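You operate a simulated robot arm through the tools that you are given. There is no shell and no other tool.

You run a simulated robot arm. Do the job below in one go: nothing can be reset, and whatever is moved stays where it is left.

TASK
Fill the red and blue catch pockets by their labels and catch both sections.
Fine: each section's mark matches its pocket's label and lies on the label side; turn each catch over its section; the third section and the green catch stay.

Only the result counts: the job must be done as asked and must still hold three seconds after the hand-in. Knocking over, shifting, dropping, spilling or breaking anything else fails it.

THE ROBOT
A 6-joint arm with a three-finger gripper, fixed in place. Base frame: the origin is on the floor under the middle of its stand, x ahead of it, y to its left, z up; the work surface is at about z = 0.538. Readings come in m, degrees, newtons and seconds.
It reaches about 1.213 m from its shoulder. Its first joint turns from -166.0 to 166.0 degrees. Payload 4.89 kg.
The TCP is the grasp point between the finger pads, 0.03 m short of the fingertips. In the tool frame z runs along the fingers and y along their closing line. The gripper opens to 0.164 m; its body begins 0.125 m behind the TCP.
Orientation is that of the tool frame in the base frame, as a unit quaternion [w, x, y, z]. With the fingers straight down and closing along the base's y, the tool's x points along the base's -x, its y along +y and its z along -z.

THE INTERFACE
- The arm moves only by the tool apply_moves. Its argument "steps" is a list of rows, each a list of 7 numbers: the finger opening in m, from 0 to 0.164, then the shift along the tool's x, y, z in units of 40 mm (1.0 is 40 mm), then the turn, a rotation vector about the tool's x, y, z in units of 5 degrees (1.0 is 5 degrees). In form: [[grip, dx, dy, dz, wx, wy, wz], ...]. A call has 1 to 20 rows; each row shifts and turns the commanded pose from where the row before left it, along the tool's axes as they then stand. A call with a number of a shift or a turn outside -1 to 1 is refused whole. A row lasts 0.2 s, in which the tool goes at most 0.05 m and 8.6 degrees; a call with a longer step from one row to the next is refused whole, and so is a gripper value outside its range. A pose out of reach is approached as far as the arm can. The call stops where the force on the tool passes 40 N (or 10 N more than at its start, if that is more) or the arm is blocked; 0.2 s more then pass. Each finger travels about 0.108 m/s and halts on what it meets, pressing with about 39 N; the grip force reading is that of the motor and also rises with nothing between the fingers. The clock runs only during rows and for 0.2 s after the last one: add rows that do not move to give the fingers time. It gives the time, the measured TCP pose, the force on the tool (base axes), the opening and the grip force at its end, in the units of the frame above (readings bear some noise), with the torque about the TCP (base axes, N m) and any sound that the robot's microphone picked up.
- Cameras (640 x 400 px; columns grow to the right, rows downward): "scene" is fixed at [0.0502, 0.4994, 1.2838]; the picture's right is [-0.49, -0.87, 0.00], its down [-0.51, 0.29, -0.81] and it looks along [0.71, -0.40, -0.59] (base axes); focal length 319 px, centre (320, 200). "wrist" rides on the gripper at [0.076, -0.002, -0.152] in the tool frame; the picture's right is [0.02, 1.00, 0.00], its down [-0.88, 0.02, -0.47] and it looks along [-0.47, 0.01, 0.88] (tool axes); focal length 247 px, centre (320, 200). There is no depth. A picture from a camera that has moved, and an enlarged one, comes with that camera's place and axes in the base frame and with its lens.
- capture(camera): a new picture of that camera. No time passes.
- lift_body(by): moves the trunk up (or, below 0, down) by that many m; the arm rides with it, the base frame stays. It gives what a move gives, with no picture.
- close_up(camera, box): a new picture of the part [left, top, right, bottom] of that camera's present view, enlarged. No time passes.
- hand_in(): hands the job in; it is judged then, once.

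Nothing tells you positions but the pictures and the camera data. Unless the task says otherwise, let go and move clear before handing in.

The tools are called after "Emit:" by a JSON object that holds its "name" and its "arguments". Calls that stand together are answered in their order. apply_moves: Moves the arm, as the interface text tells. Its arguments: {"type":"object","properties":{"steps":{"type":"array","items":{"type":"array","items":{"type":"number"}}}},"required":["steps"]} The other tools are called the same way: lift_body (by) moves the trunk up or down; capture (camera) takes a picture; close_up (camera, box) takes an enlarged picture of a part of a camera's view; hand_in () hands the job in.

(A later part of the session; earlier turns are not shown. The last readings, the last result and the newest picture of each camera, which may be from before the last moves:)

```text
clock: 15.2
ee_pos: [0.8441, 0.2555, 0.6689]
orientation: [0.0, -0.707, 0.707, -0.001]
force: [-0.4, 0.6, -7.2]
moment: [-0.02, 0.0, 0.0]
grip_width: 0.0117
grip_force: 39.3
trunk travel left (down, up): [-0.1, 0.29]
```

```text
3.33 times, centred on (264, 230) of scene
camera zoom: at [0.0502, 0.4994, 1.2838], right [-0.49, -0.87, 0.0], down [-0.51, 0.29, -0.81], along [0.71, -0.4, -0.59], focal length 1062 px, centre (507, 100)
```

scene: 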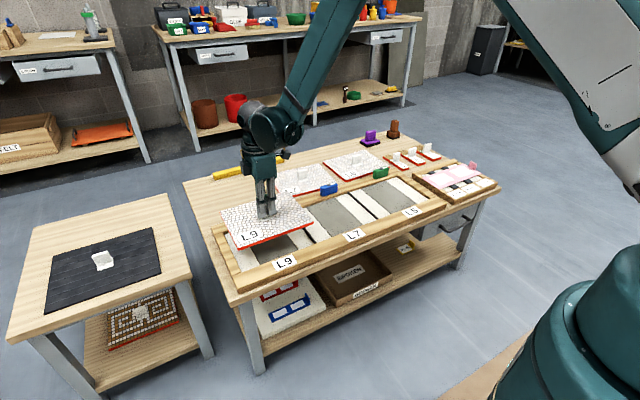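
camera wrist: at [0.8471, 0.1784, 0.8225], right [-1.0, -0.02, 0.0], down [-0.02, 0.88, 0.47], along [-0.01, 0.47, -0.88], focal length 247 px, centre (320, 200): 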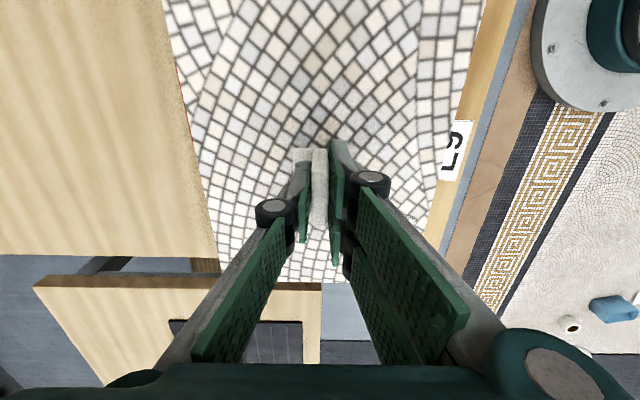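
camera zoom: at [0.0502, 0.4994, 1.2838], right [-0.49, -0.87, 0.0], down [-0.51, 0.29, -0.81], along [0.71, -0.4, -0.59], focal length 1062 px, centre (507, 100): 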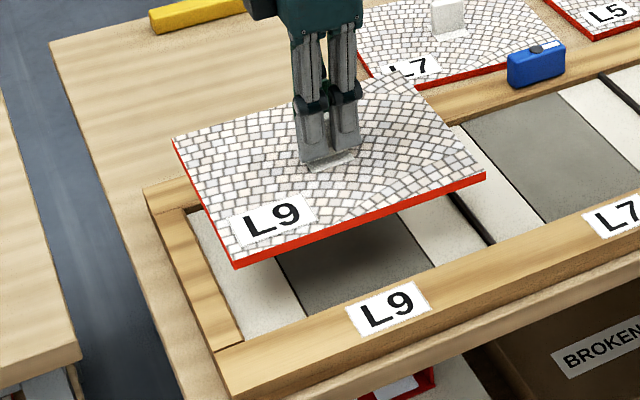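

The section hovers over the L9 pocket with its mark toward the pocket label. I'll lower it closer to the rails and compare edges.

Emit:
{"name": "apply_moves", "arguments": {"steps": [[0.0, 0, 0, 0.4, 0, 0, 0], [0.0, 0, 0, 0.4, 0, 0, 0], [0.0, 0, 0, 0.3, 0, 0, 0], [0.0, 0, 0, 0, 0, 0, 0], [0.0, 0, 0, 0, 0, 0, 0]]}}

Emit:
{"name": "close_up", "arguments": {"camera": "scene", "box": [216, 210, 264, 240]}}

Emit:
{"name": "close_up", "arguments": {"camera": "scene", "box": [226, 240, 274, 270]}}

Emit:
{"name": "close_up", "arguments": {"camera": "scene", "box": [286, 222, 334, 252]}}

Emit:
{"name": "close_up", "arguments": {"camera": "scene", "box": [270, 190, 318, 220]}}

Emit:
{"name": "close_up", "arguments": {"camera": "scene", "box": [200, 170, 328, 290]}}

Emit:
{"name": "capture", "arguments": {"camera": "wrist"}}

```text
clock: 16.4
ee_pos: [0.8433, 0.2538, 0.6258]
orientation: [0.001, -0.707, 0.707, 0.0]
force: [0.3, 0.2, -7.1]
moment: [0.02, 0.02, 0.01]
grip_width: 0.0117
grip_force: 39.2
trunk travel left (down, up): [-0.1, 0.29]
```

```text
13.33 times, centred on (240, 225) of scene
camera zoom: at [0.0502, 0.4994, 1.2838], right [-0.49, -0.87, 0.0], down [-0.51, 0.29, -0.81], along [0.71, -0.4, -0.59], focal length 4250 px, centre (1387, -133)
```

zoom: 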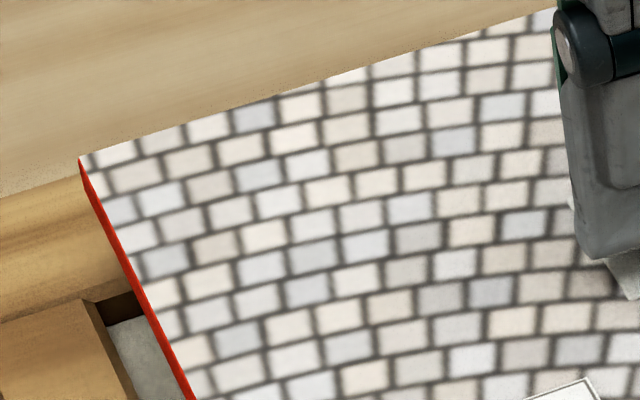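

```text
13.33 times, centred on (250, 255) of scene
camera zoom: at [0.0502, 0.4994, 1.2838], right [-0.49, -0.87, 0.0], down [-0.51, 0.29, -0.81], along [0.71, -0.4, -0.59], focal length 4250 px, centre (1253, -533)
```

zoom: 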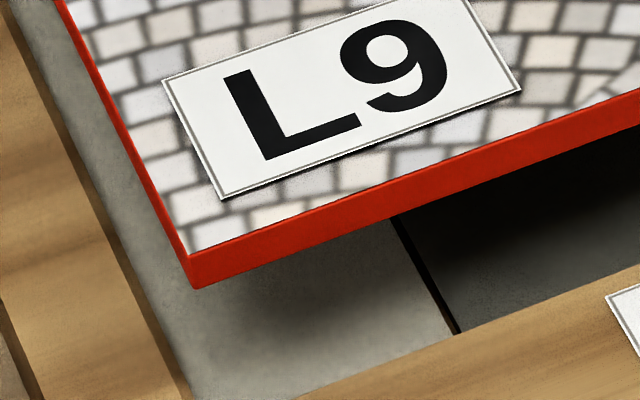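

```text
13.33 times, centred on (310, 237) of scene
camera zoom: at [0.0502, 0.4994, 1.2838], right [-0.49, -0.87, 0.0], down [-0.51, 0.29, -0.81], along [0.71, -0.4, -0.59], focal length 4250 px, centre (453, -293)
```

zoom: 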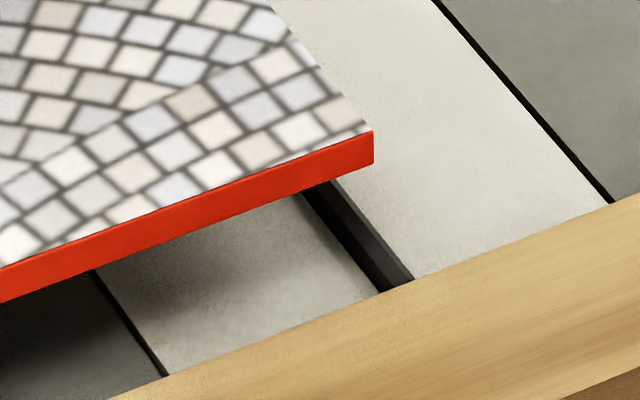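

```text
13.33 times, centred on (294, 205) of scene
camera zoom: at [0.0502, 0.4994, 1.2838], right [-0.49, -0.87, 0.0], down [-0.51, 0.29, -0.81], along [0.71, -0.4, -0.59], focal length 4250 px, centre (667, 133)
```

zoom: 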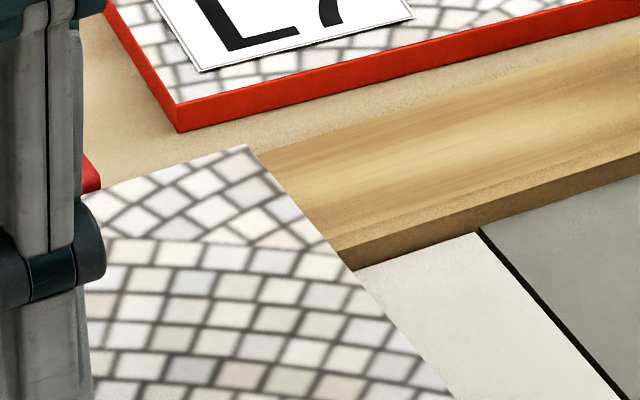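

```text
3.33 times, centred on (264, 230) of scene
camera zoom: at [0.0502, 0.4994, 1.2838], right [-0.49, -0.87, 0.0], down [-0.51, 0.29, -0.81], along [0.71, -0.4, -0.59], focal length 1062 px, centre (507, 100)
```

zoom: 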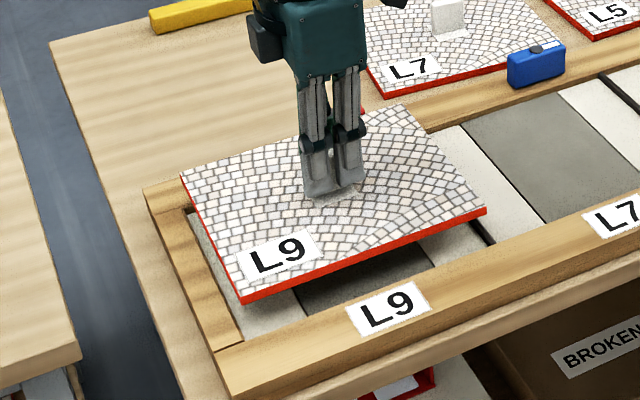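

```text
taken
camera wrist: at [0.8468, 0.1784, 0.7783], right [-1.0, -0.02, 0.0], down [-0.02, 0.88, 0.47], along [-0.01, 0.47, -0.88], focal length 247 px, centre (320, 200)
```

wrist: 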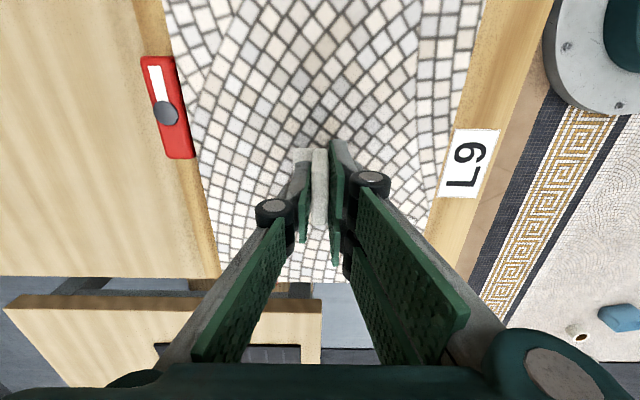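

From the scene view, the rail tops are at z≈0.55 and the section sits about 8 mm too far in +x and 2 mm too far in -y. I'll correct that, with a 0.2° yaw trim, and lower to just above the rails.

Emit:
{"name": "apply_moves", "arguments": {"steps": [[0.0, -0.0475, 0.195, 0, 0, 0, -0.04], [0.0, 0, 0, 0.25, 0, 0, 0], [0.0, 0, 0, 0.25, 0, 0, 0], [0.0, 0, 0, 0, 0, 0, 0], [0.0, 0, 0, 0, 0, 0, 0]]}}

Emit:
{"name": "close_up", "arguments": {"camera": "scene", "box": [216, 215, 264, 245]}}

Emit:
{"name": "close_up", "arguments": {"camera": "scene", "box": [226, 245, 274, 275]}}

Emit:
{"name": "close_up", "arguments": {"camera": "scene", "box": [286, 227, 334, 257]}}

Emit:
{"name": "close_up", "arguments": {"camera": "scene", "box": [270, 195, 318, 225]}}

```text
clock: 17.6
ee_pos: [0.8362, 0.2562, 0.6062]
orientation: [0.0, 0.708, -0.706, 0.0]
force: [0.2, 0.6, -7.1]
moment: [0.01, 0.01, 0.0]
grip_width: 0.0117
grip_force: 39.0
trunk travel left (down, up): [-0.1, 0.29]
```

```text
13.33 times, centred on (240, 230) of scene
camera zoom: at [0.0502, 0.4994, 1.2838], right [-0.49, -0.87, 0.0], down [-0.51, 0.29, -0.81], along [0.71, -0.4, -0.59], focal length 4250 px, centre (1387, -200)
```

zoom: 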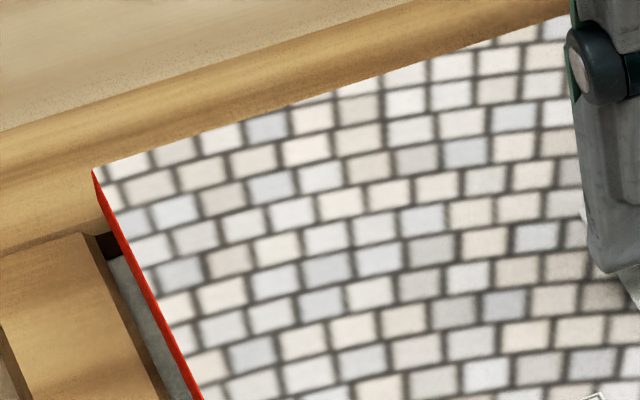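

```text
13.33 times, centred on (250, 260) of scene
camera zoom: at [0.0502, 0.4994, 1.2838], right [-0.49, -0.87, 0.0], down [-0.51, 0.29, -0.81], along [0.71, -0.4, -0.59], focal length 4250 px, centre (1253, -600)
```

zoom: 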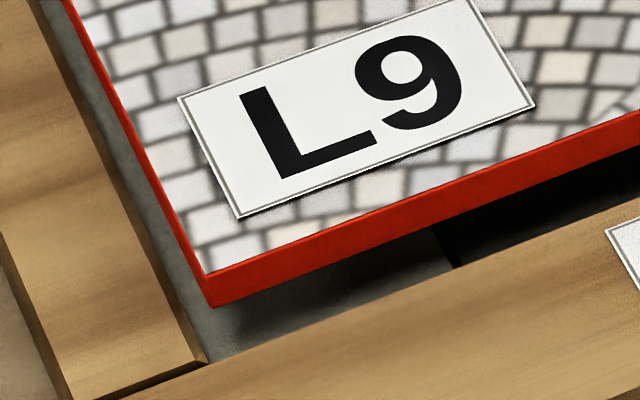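

```text
13.33 times, centred on (310, 242) of scene
camera zoom: at [0.0502, 0.4994, 1.2838], right [-0.49, -0.87, 0.0], down [-0.51, 0.29, -0.81], along [0.71, -0.4, -0.59], focal length 4250 px, centre (453, -360)
```

zoom: 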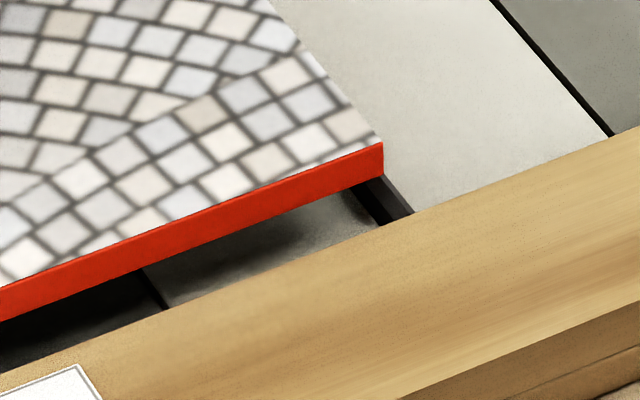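

```text
13.33 times, centred on (294, 210) of scene
camera zoom: at [0.0502, 0.4994, 1.2838], right [-0.49, -0.87, 0.0], down [-0.51, 0.29, -0.81], along [0.71, -0.4, -0.59], focal length 4250 px, centre (667, 67)
```

zoom: 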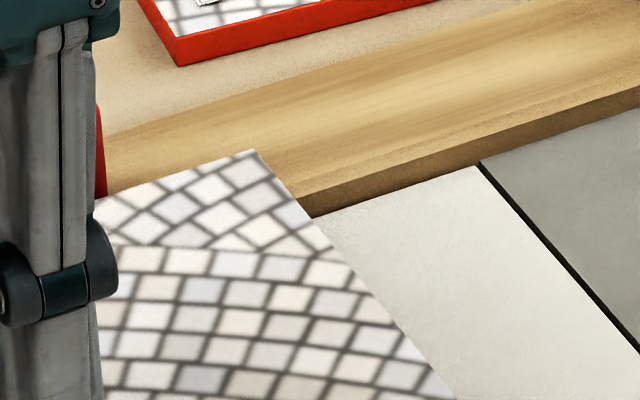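

The section is now centred over the pocket to within a millimetre, with about 2.4 mm gap all round. Lowering gently into the pocket.

Emit:
{"name": "apply_moves", "arguments": {"steps": [[0.0, 0, 0, 0.1, 0, 0, 0], [0.0, 0, 0, 0.1, 0, 0, 0], [0.0, 0, 0, 0.1, 0, 0, 0], [0.0, 0, 0, 0.05, 0, 0, 0], [0.0, 0, 0, 0, 0, 0, 0]]}}

Emit:
{"name": "close_up", "arguments": {"camera": "scene", "box": [226, 245, 274, 275]}}

Emit:
{"name": "close_up", "arguments": {"camera": "scene", "box": [286, 227, 334, 257]}}

Emit:
{"name": "close_up", "arguments": {"camera": "scene", "box": [270, 195, 318, 225]}}

Emit:
{"name": "close_up", "arguments": {"camera": "scene", "box": [216, 215, 264, 245]}}

```text
clock: 18.8
ee_pos: [0.8346, 0.2575, 0.5936]
orientation: [-0.001, 0.709, -0.705, 0.0]
force: [-16.3, 11.6, 12.6]
moment: [-0.27, -1.16, -0.15]
grip_width: 0.012
grip_force: 38.7
trunk travel left (down, up): [-0.1, 0.29]
```

```text
13.33 times, centred on (250, 260) of scene
camera zoom: at [0.0502, 0.4994, 1.2838], right [-0.49, -0.87, 0.0], down [-0.51, 0.29, -0.81], along [0.71, -0.4, -0.59], focal length 4250 px, centre (1253, -600)
```

zoom: 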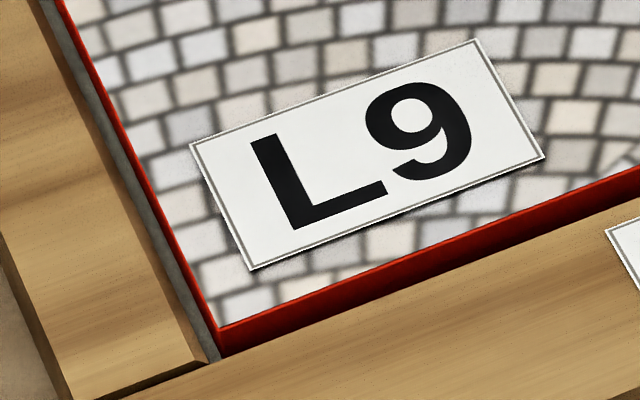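

```text
13.33 times, centred on (310, 242) of scene
camera zoom: at [0.0502, 0.4994, 1.2838], right [-0.49, -0.87, 0.0], down [-0.51, 0.29, -0.81], along [0.71, -0.4, -0.59], focal length 4250 px, centre (453, -360)
```

zoom: 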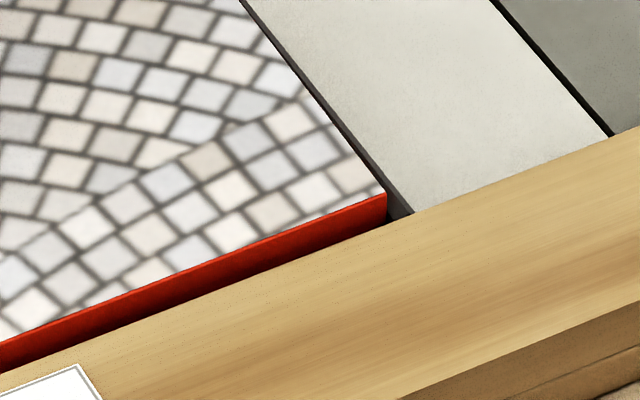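

```text
13.33 times, centred on (294, 210) of scene
camera zoom: at [0.0502, 0.4994, 1.2838], right [-0.49, -0.87, 0.0], down [-0.51, 0.29, -0.81], along [0.71, -0.4, -0.59], focal length 4250 px, centre (667, 67)
```

zoom: 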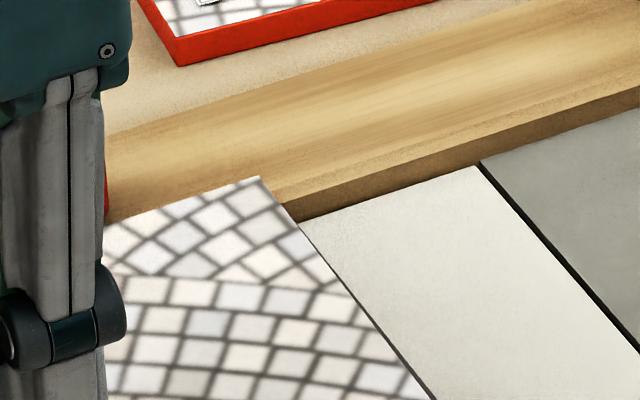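

```text
13.33 times, centred on (240, 230) of scene
camera zoom: at [0.0502, 0.4994, 1.2838], right [-0.49, -0.87, 0.0], down [-0.51, 0.29, -0.81], along [0.71, -0.4, -0.59], focal length 4250 px, centre (1387, -200)
```

zoom: 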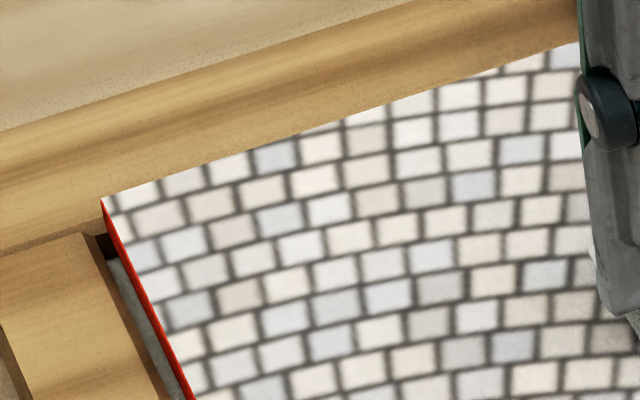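

The section touches the far rail chamfer and the divider (force pushes -x, +y). I'll ease it 2.5 mm to -x and 2 mm to +y and check the force.

Emit:
{"name": "apply_moves", "arguments": {"steps": [[0.0, -0.025, 0.031, -0.04, 0, 0, 0], [0.0, -0.025, 0.031, 0, 0, 0, 0], [0.0, 0, 0, 0.0, 0, 0, 0], [0.0, 0, 0, 0, 0, 0, 0]]}}

```text
clock: 19.8
ee_pos: [0.8339, 0.2577, 0.5925]
orientation: [0.0, 0.708, -0.706, -0.001]
force: [-2.1, -1.1, -5.7]
moment: [-0.09, 0.01, -0.29]
grip_width: 0.0119
grip_force: 39.3
trunk travel left (down, up): [-0.1, 0.29]
```

Contact force is gone. Continuing downward in 2 mm steps.

Emit:
{"name": "apply_moves", "arguments": {"steps": [[0.0, 0, 0, 0.05, 0, 0, 0], [0.0, 0, 0, 0.05, 0, 0, 0], [0.0, 0, 0, 0, 0, 0, 0]]}}

Emit:
{"name": "close_up", "arguments": {"camera": "scene", "box": [226, 245, 274, 275]}}

Emit:
{"name": "close_up", "arguments": {"camera": "scene", "box": [286, 227, 334, 257]}}

Emit:
{"name": "close_up", "arguments": {"camera": "scene", "box": [270, 195, 318, 225]}}

Emit:
{"name": "close_up", "arguments": {"camera": "scene", "box": [216, 215, 264, 245]}}

```text
clock: 20.6
ee_pos: [0.8342, 0.2587, 0.5897]
orientation: [0.0, 0.708, -0.706, 0.001]
force: [-0.2, 0.0, -4.5]
moment: [0.09, 0.01, -0.08]
grip_width: 0.0118
grip_force: 38.9
trunk travel left (down, up): [-0.1, 0.29]
```

```text
13.33 times, centred on (250, 260) of scene
camera zoom: at [0.0502, 0.4994, 1.2838], right [-0.49, -0.87, 0.0], down [-0.51, 0.29, -0.81], along [0.71, -0.4, -0.59], focal length 4250 px, centre (1253, -600)
```

zoom: 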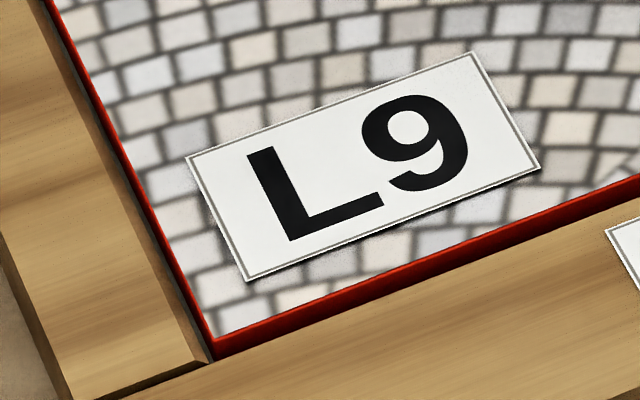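

```text
13.33 times, centred on (310, 242) of scene
camera zoom: at [0.0502, 0.4994, 1.2838], right [-0.49, -0.87, 0.0], down [-0.51, 0.29, -0.81], along [0.71, -0.4, -0.59], focal length 4250 px, centre (453, -360)
```

zoom: 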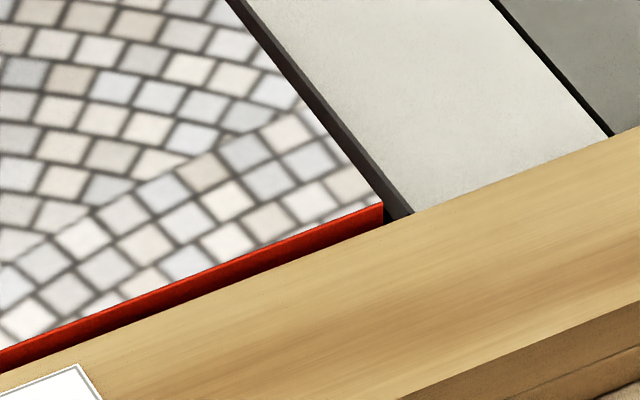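

```text
13.33 times, centred on (294, 210) of scene
camera zoom: at [0.0502, 0.4994, 1.2838], right [-0.49, -0.87, 0.0], down [-0.51, 0.29, -0.81], along [0.71, -0.4, -0.59], focal length 4250 px, centre (667, 67)
```

zoom: 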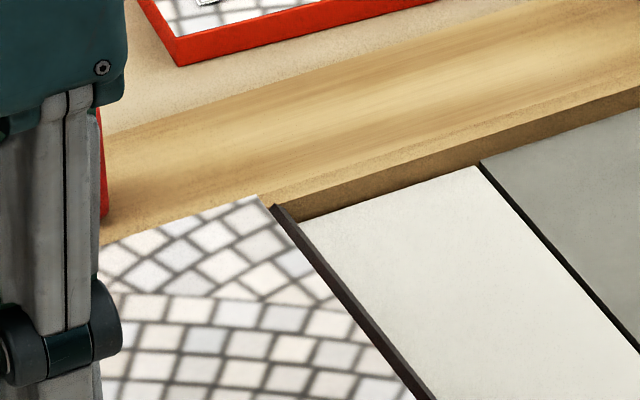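

```text
13.33 times, centred on (240, 230) of scene
camera zoom: at [0.0502, 0.4994, 1.2838], right [-0.49, -0.87, 0.0], down [-0.51, 0.29, -0.81], along [0.71, -0.4, -0.59], focal length 4250 px, centre (1387, -200)
```

zoom: 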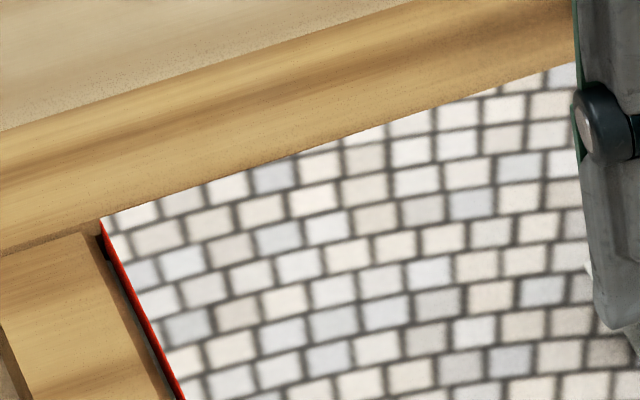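

It is going in cleanly. Lowering the last few millimetres until it rests on the floor.

Emit:
{"name": "apply_moves", "arguments": {"steps": [[0.0, 0, 0, 0.05, 0, 0, 0], [0.0, 0, 0, 0.04, 0, 0, 0], [0.0, 0, 0, 0.0, 0, 0, 0]]}}

```text
clock: 21.4
ee_pos: [0.834, 0.2583, 0.588]
orientation: [0.0, 0.709, -0.706, 0.0]
force: [6.2, -2.3, 34.1]
moment: [0.0, -0.19, -0.09]
grip_width: 0.0118
grip_force: 38.8
trunk travel left (down, up): [-0.1, 0.29]
```

Firm even contact at TCP z≈0.588. Checking whether it is fully seated.

Emit:
{"name": "close_up", "arguments": {"camera": "scene", "box": [226, 245, 274, 275]}}

Emit:
{"name": "close_up", "arguments": {"camera": "scene", "box": [286, 227, 334, 257]}}

Emit:
{"name": "close_up", "arguments": {"camera": "scene", "box": [270, 195, 318, 225]}}

Emit:
{"name": "close_up", "arguments": {"camera": "scene", "box": [216, 215, 264, 245]}}

Emit:
{"name": "capture", "arguments": {"camera": "wrist"}}

```text
13.33 times, centred on (250, 260) of scene
camera zoom: at [0.0502, 0.4994, 1.2838], right [-0.49, -0.87, 0.0], down [-0.51, 0.29, -0.81], along [0.71, -0.4, -0.59], focal length 4250 px, centre (1253, -600)
```

zoom: 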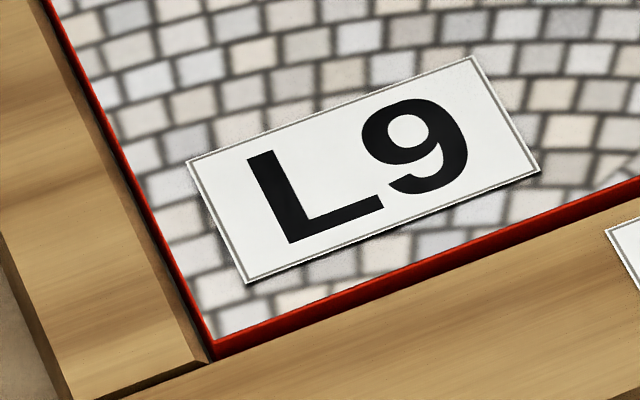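

```text
13.33 times, centred on (310, 242) of scene
camera zoom: at [0.0502, 0.4994, 1.2838], right [-0.49, -0.87, 0.0], down [-0.51, 0.29, -0.81], along [0.71, -0.4, -0.59], focal length 4250 px, centre (453, -360)
```

zoom: 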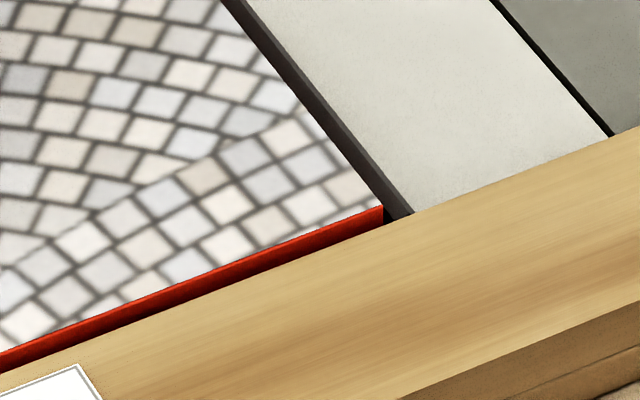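

```text
13.33 times, centred on (294, 210) of scene
camera zoom: at [0.0502, 0.4994, 1.2838], right [-0.49, -0.87, 0.0], down [-0.51, 0.29, -0.81], along [0.71, -0.4, -0.59], focal length 4250 px, centre (667, 67)
```

zoom: 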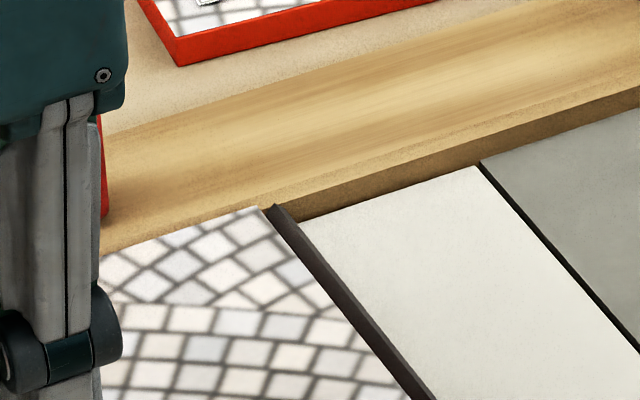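

```text
13.33 times, centred on (240, 230) of scene
camera zoom: at [0.0502, 0.4994, 1.2838], right [-0.49, -0.87, 0.0], down [-0.51, 0.29, -0.81], along [0.71, -0.4, -0.59], focal length 4250 px, centre (1387, -200)
```

zoom: 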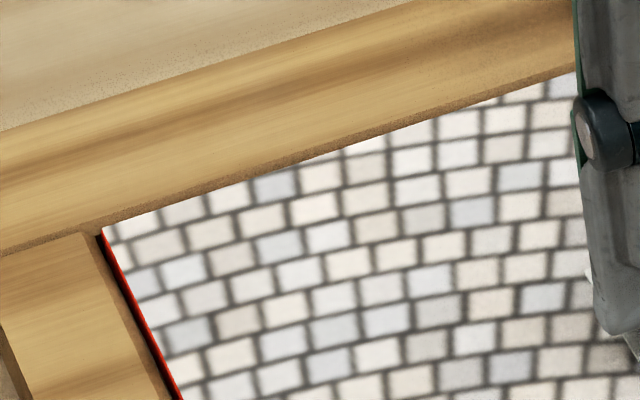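

```text
taken
camera wrist: at [0.8365, 0.1818, 0.7411], right [-1.0, -0.02, 0.0], down [-0.02, 0.88, 0.47], along [-0.01, 0.47, -0.88], focal length 247 px, centre (320, 200)
```

wrist: 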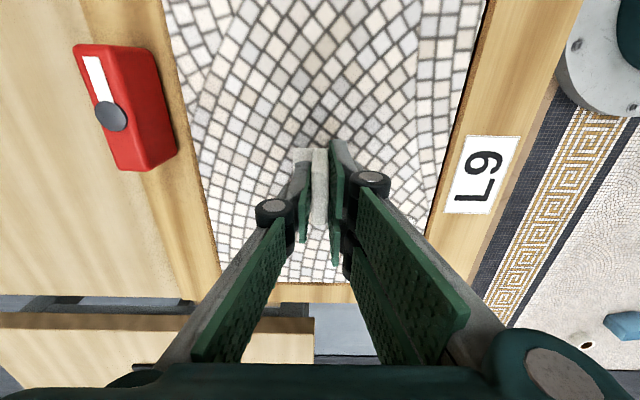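

Emit:
{"name": "close_up", "arguments": {"camera": "scene", "box": [216, 224, 240, 239]}}

Emit:
{"name": "close_up", "arguments": {"camera": "scene", "box": [302, 236, 326, 251]}}

Emit:
{"name": "close_up", "arguments": {"camera": "scene", "box": [278, 202, 302, 217]}}

Emit:
{"name": "close_up", "arguments": {"camera": "scene", "box": [232, 262, 256, 277]}}

```text
16.00 times, centred on (228, 232) of scene
camera zoom: at [0.0502, 0.4994, 1.2838], right [-0.49, -0.87, 0.0], down [-0.51, 0.29, -0.81], along [0.71, -0.4, -0.59], focal length 5100 px, centre (1792, -304)
```

zoom: 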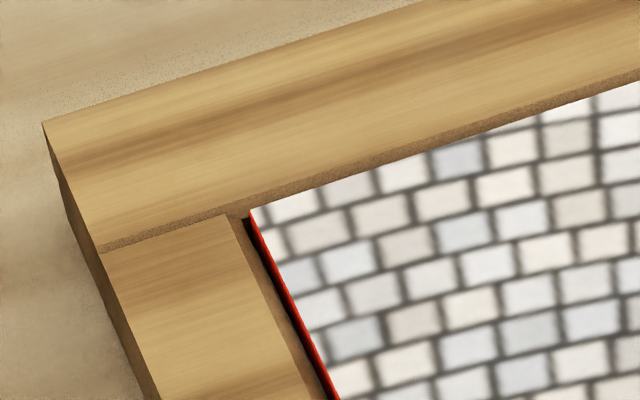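

```text
16.00 times, centred on (314, 244) of scene
camera zoom: at [0.0502, 0.4994, 1.2838], right [-0.49, -0.87, 0.0], down [-0.51, 0.29, -0.81], along [0.71, -0.4, -0.59], focal length 5100 px, centre (416, -496)
```

zoom: 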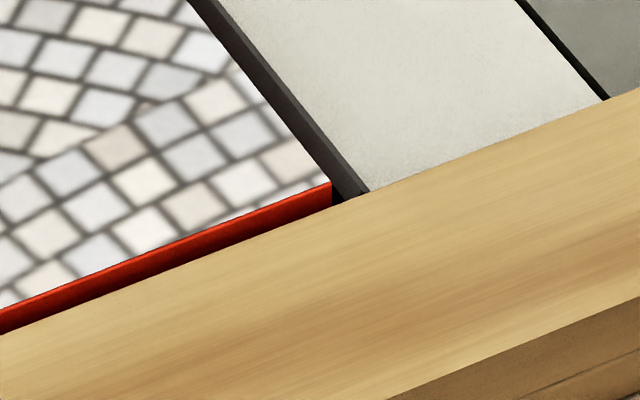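

```text
16.00 times, centred on (290, 210) of scene
camera zoom: at [0.0502, 0.4994, 1.2838], right [-0.49, -0.87, 0.0], down [-0.51, 0.29, -0.81], along [0.71, -0.4, -0.59], focal length 5100 px, centre (800, 48)
```

zoom: 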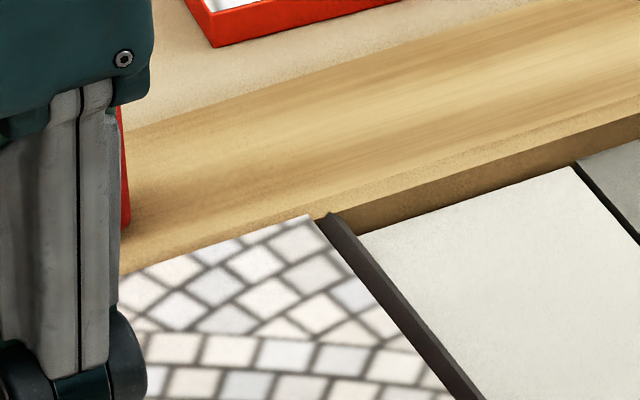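

```text
16.00 times, centred on (244, 270) of scene
camera zoom: at [0.0502, 0.4994, 1.2838], right [-0.49, -0.87, 0.0], down [-0.51, 0.29, -0.81], along [0.71, -0.4, -0.59], focal length 5100 px, centre (1536, -912)
```

zoom: 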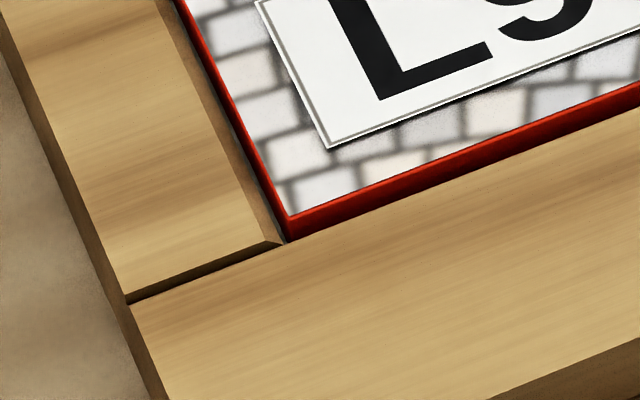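

The section sits flush in the pocket with all four walls clear. I'll relieve the pressure, release the tab, and rise.

Emit:
{"name": "apply_moves", "arguments": {"steps": [[0.0, 0, 0, -0.05, 0, 0, 0], [0.03, 0, 0, 0, 0, 0, 0], [0.06, 0, 0, 0, 0, 0, 0], [0.06, 0, 0, 0, 0, 0, 0], [0.06, 0, 0, -0.3, 0, 0, 0], [0.06, 0, 0, -0.5, 0, 0, 0], [0.06, 0, 0, -0.7, 0, 0, 0], [0.06, 0, 0, -0.7, 0, 0, 0], [0.06, 0, 0, 0, 0, 0, 0]]}}

Emit:
{"name": "capture", "arguments": {"camera": "wrist"}}

Emit:
{"name": "close_up", "arguments": {"camera": "scene", "box": [200, 170, 328, 290]}}

Emit:
{"name": "close_up", "arguments": {"camera": "scene", "box": [240, 190, 304, 230]}}

```text
clock: 23.4
ee_pos: [0.8352, 0.2593, 0.6747]
orientation: [0.0, 0.708, -0.706, 0.0]
force: [1.0, -0.2, -0.4]
moment: [0.02, 0.05, -0.01]
grip_width: 0.0602
grip_force: 0.1
trunk travel left (down, up): [-0.1, 0.29]
```

```text
taken
camera wrist: at [0.8373, 0.1817, 0.8282], right [-1.0, -0.03, 0.0], down [-0.02, 0.88, 0.47], along [-0.01, 0.47, -0.88], focal length 247 px, centre (320, 200)
```

wrist: 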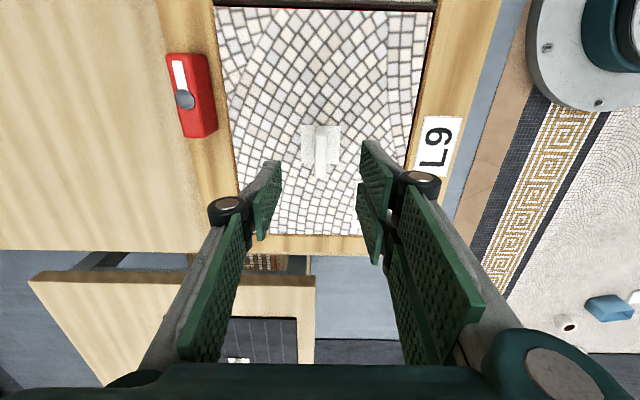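

```text
3.33 times, centred on (264, 230) of scene
camera zoom: at [0.0502, 0.4994, 1.2838], right [-0.49, -0.87, 0.0], down [-0.51, 0.29, -0.81], along [0.71, -0.4, -0.59], focal length 1062 px, centre (507, 100)
```

zoom: 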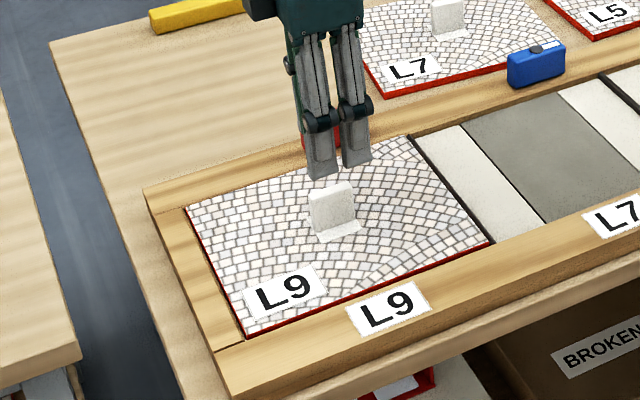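

```text
10.00 times, centred on (272, 210) of scene
camera zoom: at [0.0502, 0.4994, 1.2838], right [-0.49, -0.87, 0.0], down [-0.51, 0.29, -0.81], along [0.71, -0.4, -0.59], focal length 3187 px, centre (800, 100)
```

zoom: 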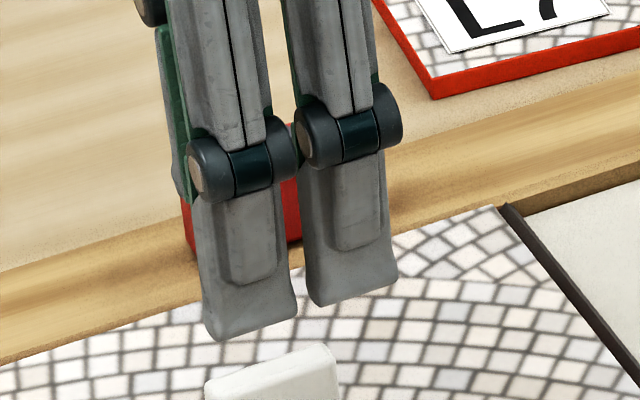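

L9 is seated flush. Next I locate the red catch's pivot precisely.

Emit:
{"name": "close_up", "arguments": {"camera": "wrist", "box": [140, 40, 260, 150]}}

Emit:
{"name": "close_up", "arguments": {"camera": "wrist", "box": [200, 0, 450, 250]}}

```text
3.64 times, centred on (200, 95) of wrist
camera zoom: at [0.8373, 0.1817, 0.8282], right [-1.0, -0.03, 0.0], down [-0.02, 0.88, 0.47], along [-0.01, 0.47, -0.88], focal length 898 px, centre (756, 582)
```

zoom: 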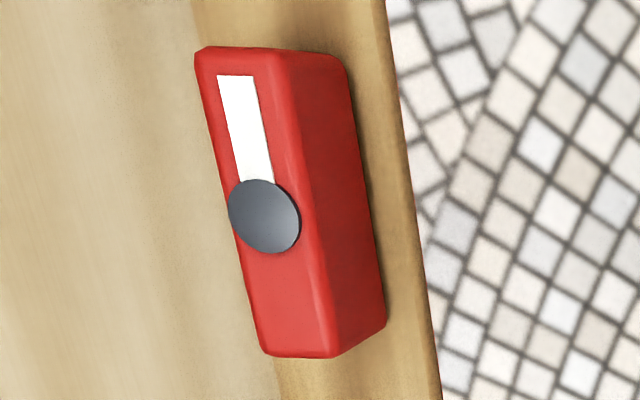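

```text
1.60 times, centred on (325, 125) of wrist
camera zoom: at [0.8373, 0.1817, 0.8282], right [-1.0, -0.03, 0.0], down [-0.02, 0.88, 0.47], along [-0.01, 0.47, -0.88], focal length 395 px, centre (312, 320)
```

zoom: 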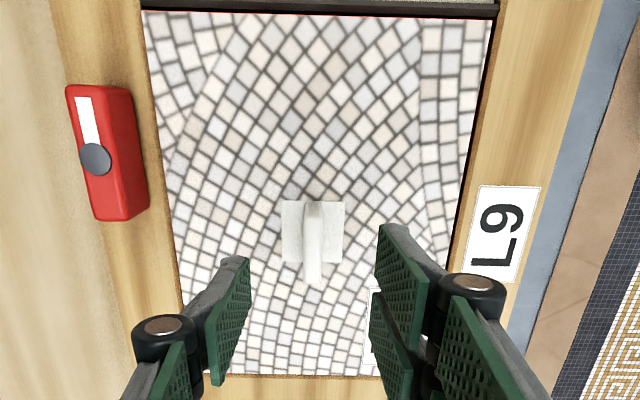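

The red catch pivots at its disc near (0.959, 0.209), block about 69 x 18 mm, top at z≈0.586. I'll hover over it and verify centring before gripping.

Emit:
{"name": "apply_moves", "arguments": {"steps": [[0.06, 0.314, -0.775, 0.1, 0, 0, 0], [0.06, 0.314, -0.775, 0.1, 0, 0, 0], [0.06, 0.314, -0.775, 0.1, 0, 0, 0], [0.06, 0.314, -0.775, 0.1, 0, 0, 0], [0.06, 0, 0, 0, 0, 0, 0], [0.06, 0, 0, 0, 0, 0, 0]]}}

Emit:
{"name": "capture", "arguments": {"camera": "wrist"}}

Emit:
{"name": "close_up", "arguments": {"camera": "wrist", "box": [250, 90, 390, 210]}}

Emit:
{"name": "close_up", "arguments": {"camera": "scene", "box": [230, 165, 310, 225]}}

```text
clock: 24.8
ee_pos: [0.9588, 0.2086, 0.6595]
orientation: [0.0, 0.708, -0.706, 0.0]
force: [-0.2, 0.8, -0.2]
moment: [-0.03, -0.03, -0.01]
grip_width: 0.06
grip_force: 0.1
trunk travel left (down, up): [-0.1, 0.29]
```

```text
taken
camera wrist: at [0.9616, 0.1324, 0.8132], right [-1.0, -0.03, 0.0], down [-0.02, 0.88, 0.47], along [-0.01, 0.47, -0.88], focal length 247 px, centre (320, 200)
```

wrist: 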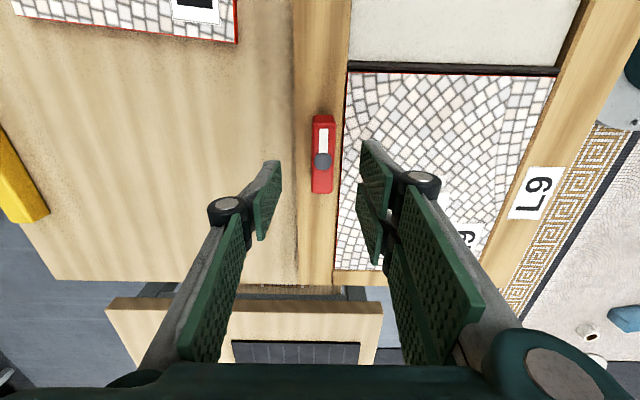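

```text
3.33 times, centred on (320, 150) of wrist
camera zoom: at [0.9616, 0.1324, 0.8132], right [-1.0, -0.03, 0.0], down [-0.02, 0.88, 0.47], along [-0.01, 0.47, -0.88], focal length 823 px, centre (320, 367)
```

zoom: 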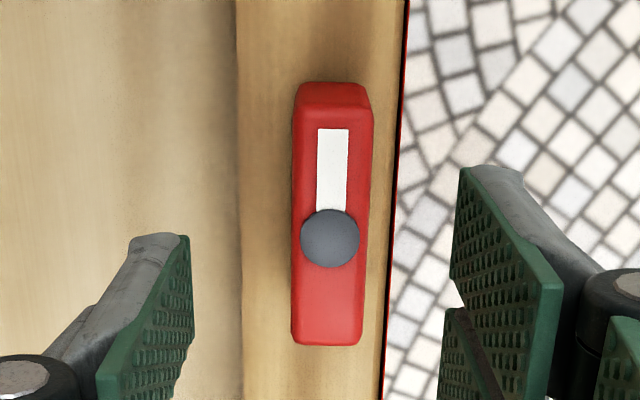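

```text
6.67 times, centred on (270, 195) of scene
camera zoom: at [0.0502, 0.4994, 1.2838], right [-0.49, -0.87, 0.0], down [-0.51, 0.29, -0.81], along [0.71, -0.4, -0.59], focal length 2125 px, centre (653, 233)
```

zoom: 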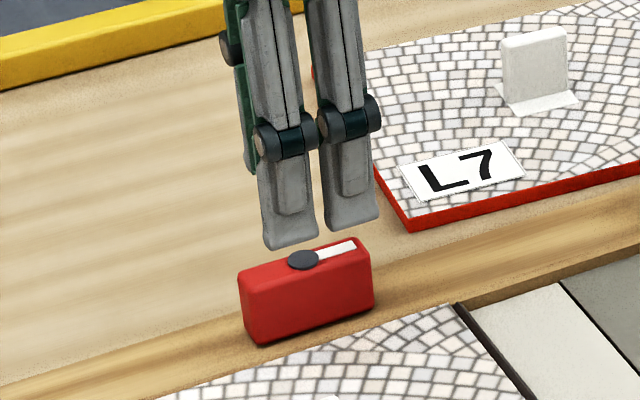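

The disc is about 2 mm to -x of the hand axis; I correct that and descend around the catch, fingertips staying above the rail.

Emit:
{"name": "apply_moves", "arguments": {"steps": [[0.06, -0.025, 0.05, 0.4, 0, 0, 0], [0.06, 0, 0, 0.5, 0, 0, 0], [0.06, 0, 0, 0.4, 0, 0, 0], [0.06, 0, 0, 0.3, 0, 0, 0], [0.06, 0, 0, 0.1, 0, 0, 0], [0.06, 0, 0, 0, 0, 0, 0]]}}

Emit:
{"name": "capture", "arguments": {"camera": "wrist"}}

Emit:
{"name": "close_up", "arguments": {"camera": "wrist", "box": [250, 120, 390, 240]}}

Emit:
{"name": "close_up", "arguments": {"camera": "scene", "box": [230, 175, 310, 235]}}

```text
clock: 26.2
ee_pos: [0.9558, 0.2101, 0.5924]
orientation: [0.0, 0.709, -0.706, 0.0]
force: [-0.4, -0.9, 0.5]
moment: [-0.03, 0.01, 0.01]
grip_width: 0.0599
grip_force: 0.1
trunk travel left (down, up): [-0.1, 0.29]
```

```text
taken
camera wrist: at [0.9593, 0.1338, 0.7447], right [-1.0, -0.03, 0.0], down [-0.02, 0.88, 0.47], along [-0.01, 0.47, -0.88], focal length 247 px, centre (320, 200)
```

wrist: 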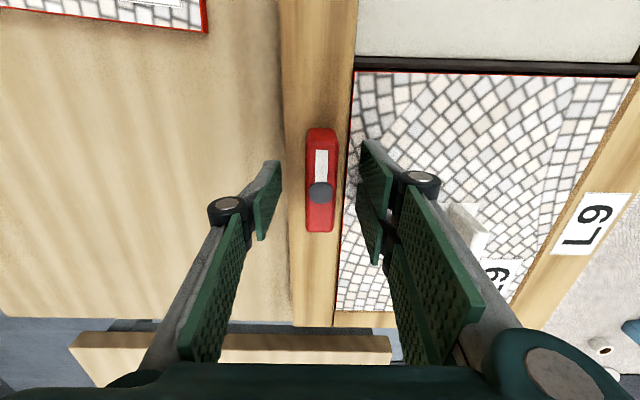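

```text
3.33 times, centred on (320, 180) of wrist
camera zoom: at [0.9593, 0.1338, 0.7447], right [-1.0, -0.03, 0.0], down [-0.02, 0.88, 0.47], along [-0.01, 0.47, -0.88], focal length 823 px, centre (320, 267)
```

zoom: 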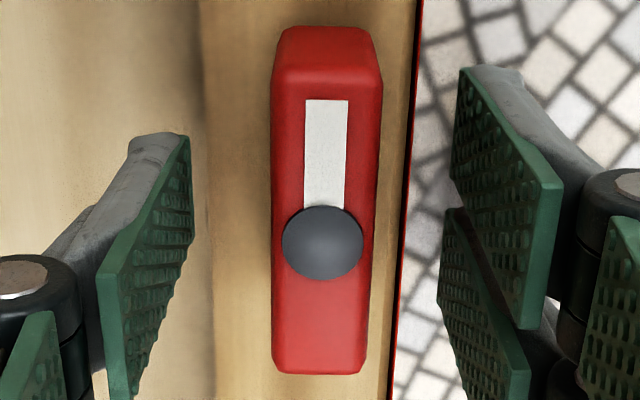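

```text
6.67 times, centred on (270, 205) of scene
camera zoom: at [0.0502, 0.4994, 1.2838], right [-0.49, -0.87, 0.0], down [-0.51, 0.29, -0.81], along [0.71, -0.4, -0.59], focal length 2125 px, centre (653, 167)
```

zoom: 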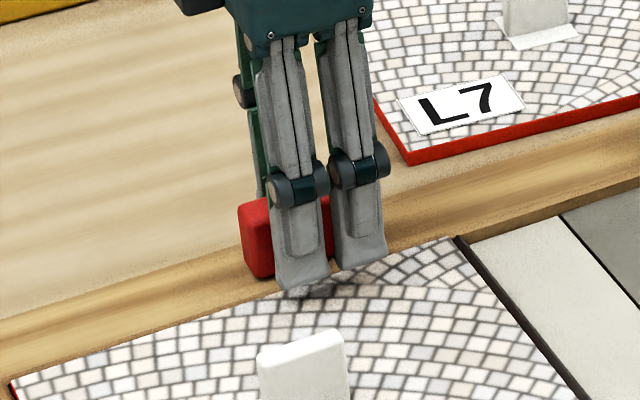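

The catch's disc is centred between the fingers. Lowering 3 mm and closing on the block.

Emit:
{"name": "apply_moves", "arguments": {"steps": [[0.06, 0, 0, 0.08, 0, 0, 0], [0.03, 0, 0, 0, 0, 0, 0], [0.01, 0, 0, 0, 0, 0, 0], [0.0, 0, 0, 0, 0, 0, 0], [0.0, 0, 0, 0, 0, 0, 0], [0.0, 0, 0, 0, 0, 0, 0]]}}

Emit:
{"name": "close_up", "arguments": {"camera": "wrist", "box": [250, 120, 390, 240]}}

```text
clock: 27.6
ee_pos: [0.956, 0.2102, 0.5892]
orientation: [0.0, 0.708, -0.706, 0.0]
force: [-11.7, -1.3, -5.7]
moment: [0.0, 0.32, -0.02]
grip_width: 0.0219
grip_force: 45.8
trunk travel left (down, up): [-0.1, 0.29]
```

```text
3.33 times, centred on (320, 180) of wrist
camera zoom: at [0.9589, 0.1339, 0.7413], right [-1.0, -0.03, 0.0], down [-0.02, 0.88, 0.47], along [-0.01, 0.47, -0.88], focal length 823 px, centre (320, 267)
```

zoom: 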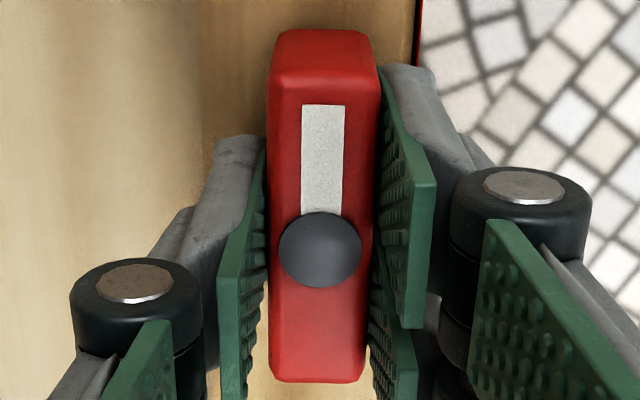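

The block is gripped (22 mm wide) with a small side force, so I nudge 0.6 mm to -x. Then I test a small turn that swings the stripe end toward the section.

Emit:
{"name": "apply_moves", "arguments": {"steps": [[0.0, 0, 0.015, 0, 0, 0, 0], [0.0, 0, 0, 0, 0, 0, 0.5], [0.0, 0, 0, 0, 0, 0, 0.5], [0.0, 0, 0, 0, 0, 0, 0]]}}

Emit:
{"name": "close_up", "arguments": {"camera": "wrist", "box": [250, 120, 390, 240]}}

```text
clock: 28.6
ee_pos: [0.9545, 0.2111, 0.5891]
orientation: [0.0, -0.678, 0.735, 0.0]
force: [-11.5, -0.3, -12.0]
moment: [-0.28, 0.26, 2.36]
grip_width: 0.0236
grip_force: 44.9
trunk travel left (down, up): [-0.1, 0.29]
```

```text
3.33 times, centred on (320, 180) of wrist
camera zoom: at [0.9519, 0.1337, 0.7415], right [-1.0, 0.06, 0.0], down [0.05, 0.88, 0.47], along [0.03, 0.47, -0.88], focal length 823 px, centre (320, 267)
```

zoom: 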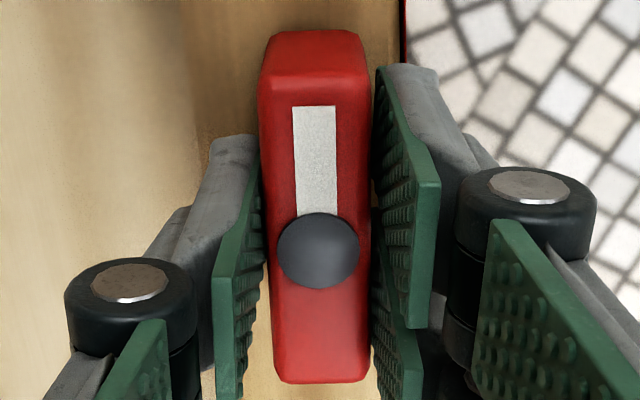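

The turn meets about 2.4 N·m. Before forcing anything, I'll test the opposite direction for comparison.

Emit:
{"name": "apply_moves", "arguments": {"steps": [[0.0, 0, 0, 0, 0, 0, -0.5], [0.0, 0, 0, 0, 0, 0, -0.5], [0.0, 0, 0, 0, 0, 0, 0]]}}

Emit:
{"name": "apply_moves", "arguments": {"steps": [[0.0, 0, 0, 0, 0, 0, -0.5], [0.0, 0, 0, 0, 0, 0, -0.5], [0.0, 0, 0, 0, 0, 0, 0]]}}

Emit:
{"name": "close_up", "arguments": {"camera": "wrist", "box": [250, 120, 390, 240]}}

Emit:
{"name": "close_up", "arguments": {"camera": "scene", "box": [240, 180, 300, 220]}}

```text
clock: 29.4
ee_pos: [0.9571, 0.2103, 0.5893]
orientation: [0.0, 0.709, -0.705, 0.0]
force: [-8.6, 6.4, -8.8]
moment: [0.67, 0.23, 0.0]
grip_width: 0.0216
grip_force: 44.4
trunk travel left (down, up): [-0.1, 0.29]
```

```text
clock: 30.2
ee_pos: [0.956, 0.2087, 0.5887]
orientation: [0.0, 0.739, -0.674, 0.0]
force: [-5.2, 9.5, -10.5]
moment: [0.77, 0.08, 0.03]
grip_width: 0.0215
grip_force: 45.1
trunk travel left (down, up): [-0.1, 0.29]
```

```text
3.33 times, centred on (320, 180) of wrist
camera zoom: at [0.9655, 0.134, 0.7415], right [-0.99, -0.11, 0.0], down [-0.1, 0.88, 0.47], along [-0.05, 0.47, -0.88], focal length 823 px, centre (320, 267)
```

zoom: 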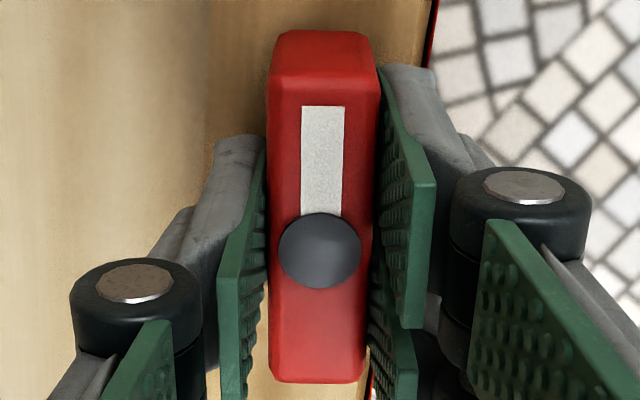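

```text
10.00 times, centred on (270, 200) of scene
camera zoom: at [0.0502, 0.4994, 1.2838], right [-0.49, -0.87, 0.0], down [-0.51, 0.29, -0.81], along [0.71, -0.4, -0.59], focal length 3187 px, centre (820, 200)
```

zoom: 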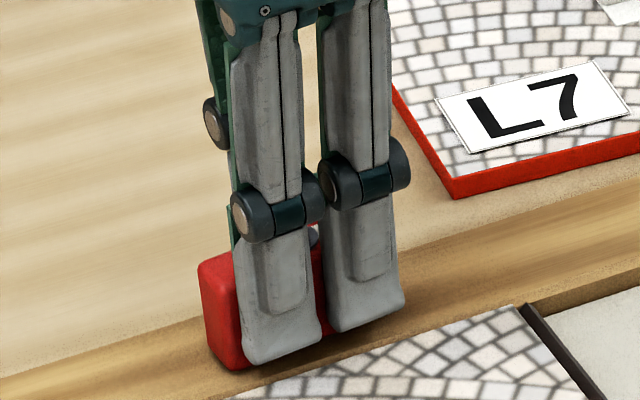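

It turns freely the other way (counter-clockwise from above), so that is the catch's working direction. I'll continue that way in chunks, watching the forces.

Emit:
{"name": "apply_moves", "arguments": {"steps": [[0.0, -0.013, 0.006, 0, 0, 0, -0.5], [0.0, 0, 0, 0, 0, 0, -1], [0.0, 0, 0, 0, 0, 0, -1], [0.0, 0, 0, 0, 0, 0, -1], [0.0, 0, 0, 0, 0, 0, 0]]}}

```text
clock: 31.4
ee_pos: [0.9559, 0.2098, 0.5883]
orientation: [0.0, 0.833, -0.554, 0.0]
force: [15.4, 4.7, 4.7]
moment: [0.51, -0.13, 0.0]
grip_width: 0.0218
grip_force: 45.1
trunk travel left (down, up): [-0.1, 0.29]
```

Emit:
{"name": "apply_moves", "arguments": {"steps": [[0.0, 0, -0.021, 0, 0, 0, -1], [0.0, 0, 0, 0, 0, 0, -1], [0.0, 0, 0, 0, 0, 0, -1], [0.0, 0, 0, 0, 0, 0, -1], [0.0, 0, 0, 0, 0, 0, 0]]}}

```text
clock: 32.6
ee_pos: [0.9561, 0.2101, 0.5887]
orientation: [0.0, 0.916, -0.401, 0.0]
force: [4.4, -2.8, -4.5]
moment: [-0.41, -0.45, -0.02]
grip_width: 0.022
grip_force: 44.8
trunk travel left (down, up): [-0.1, 0.29]
```

The turn continues smoothly at low force. Next 20°.

Emit:
{"name": "apply_moves", "arguments": {"steps": [[0.0, 0, 0, 0, 0, 0, -1], [0.0, 0, 0, 0, 0, 0, -1], [0.0, 0, 0, 0, 0, 0, -1], [0.0, 0, 0, 0, 0, 0, -1], [0.0, 0, 0, 0, 0, 0, 0]]}}

Emit:
{"name": "close_up", "arguments": {"camera": "scene", "box": [240, 180, 300, 220]}}

Emit:
{"name": "capture", "arguments": {"camera": "wrist"}}

```text
clock: 33.8
ee_pos: [0.9561, 0.2094, 0.5893]
orientation: [0.0, 0.972, -0.236, 0.0]
force: [8.5, -2.9, -2.5]
moment: [0.17, 0.27, 0.0]
grip_width: 0.022
grip_force: 44.8
trunk travel left (down, up): [-0.1, 0.29]
```

```text
10.00 times, centred on (270, 200) of scene
camera zoom: at [0.0502, 0.4994, 1.2838], right [-0.49, -0.87, 0.0], down [-0.51, 0.29, -0.81], along [0.71, -0.4, -0.59], focal length 3187 px, centre (820, 200)
```

zoom: 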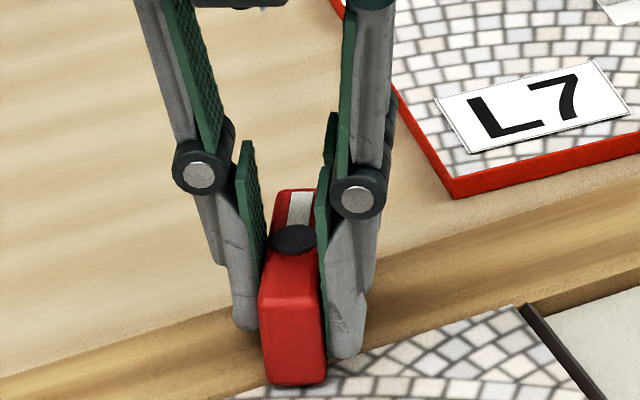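

```text
taken
camera wrist: at [1.0255, 0.1763, 0.7415], right [-0.44, -0.9, 0.0], down [-0.79, 0.39, 0.47], along [-0.43, 0.21, -0.88], focal length 247 px, centre (320, 200)
```

wrist: 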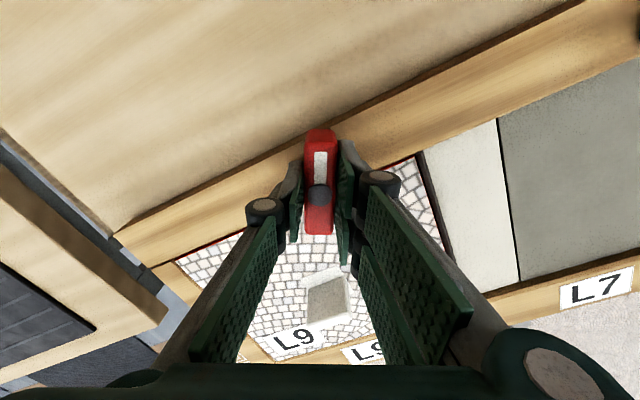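

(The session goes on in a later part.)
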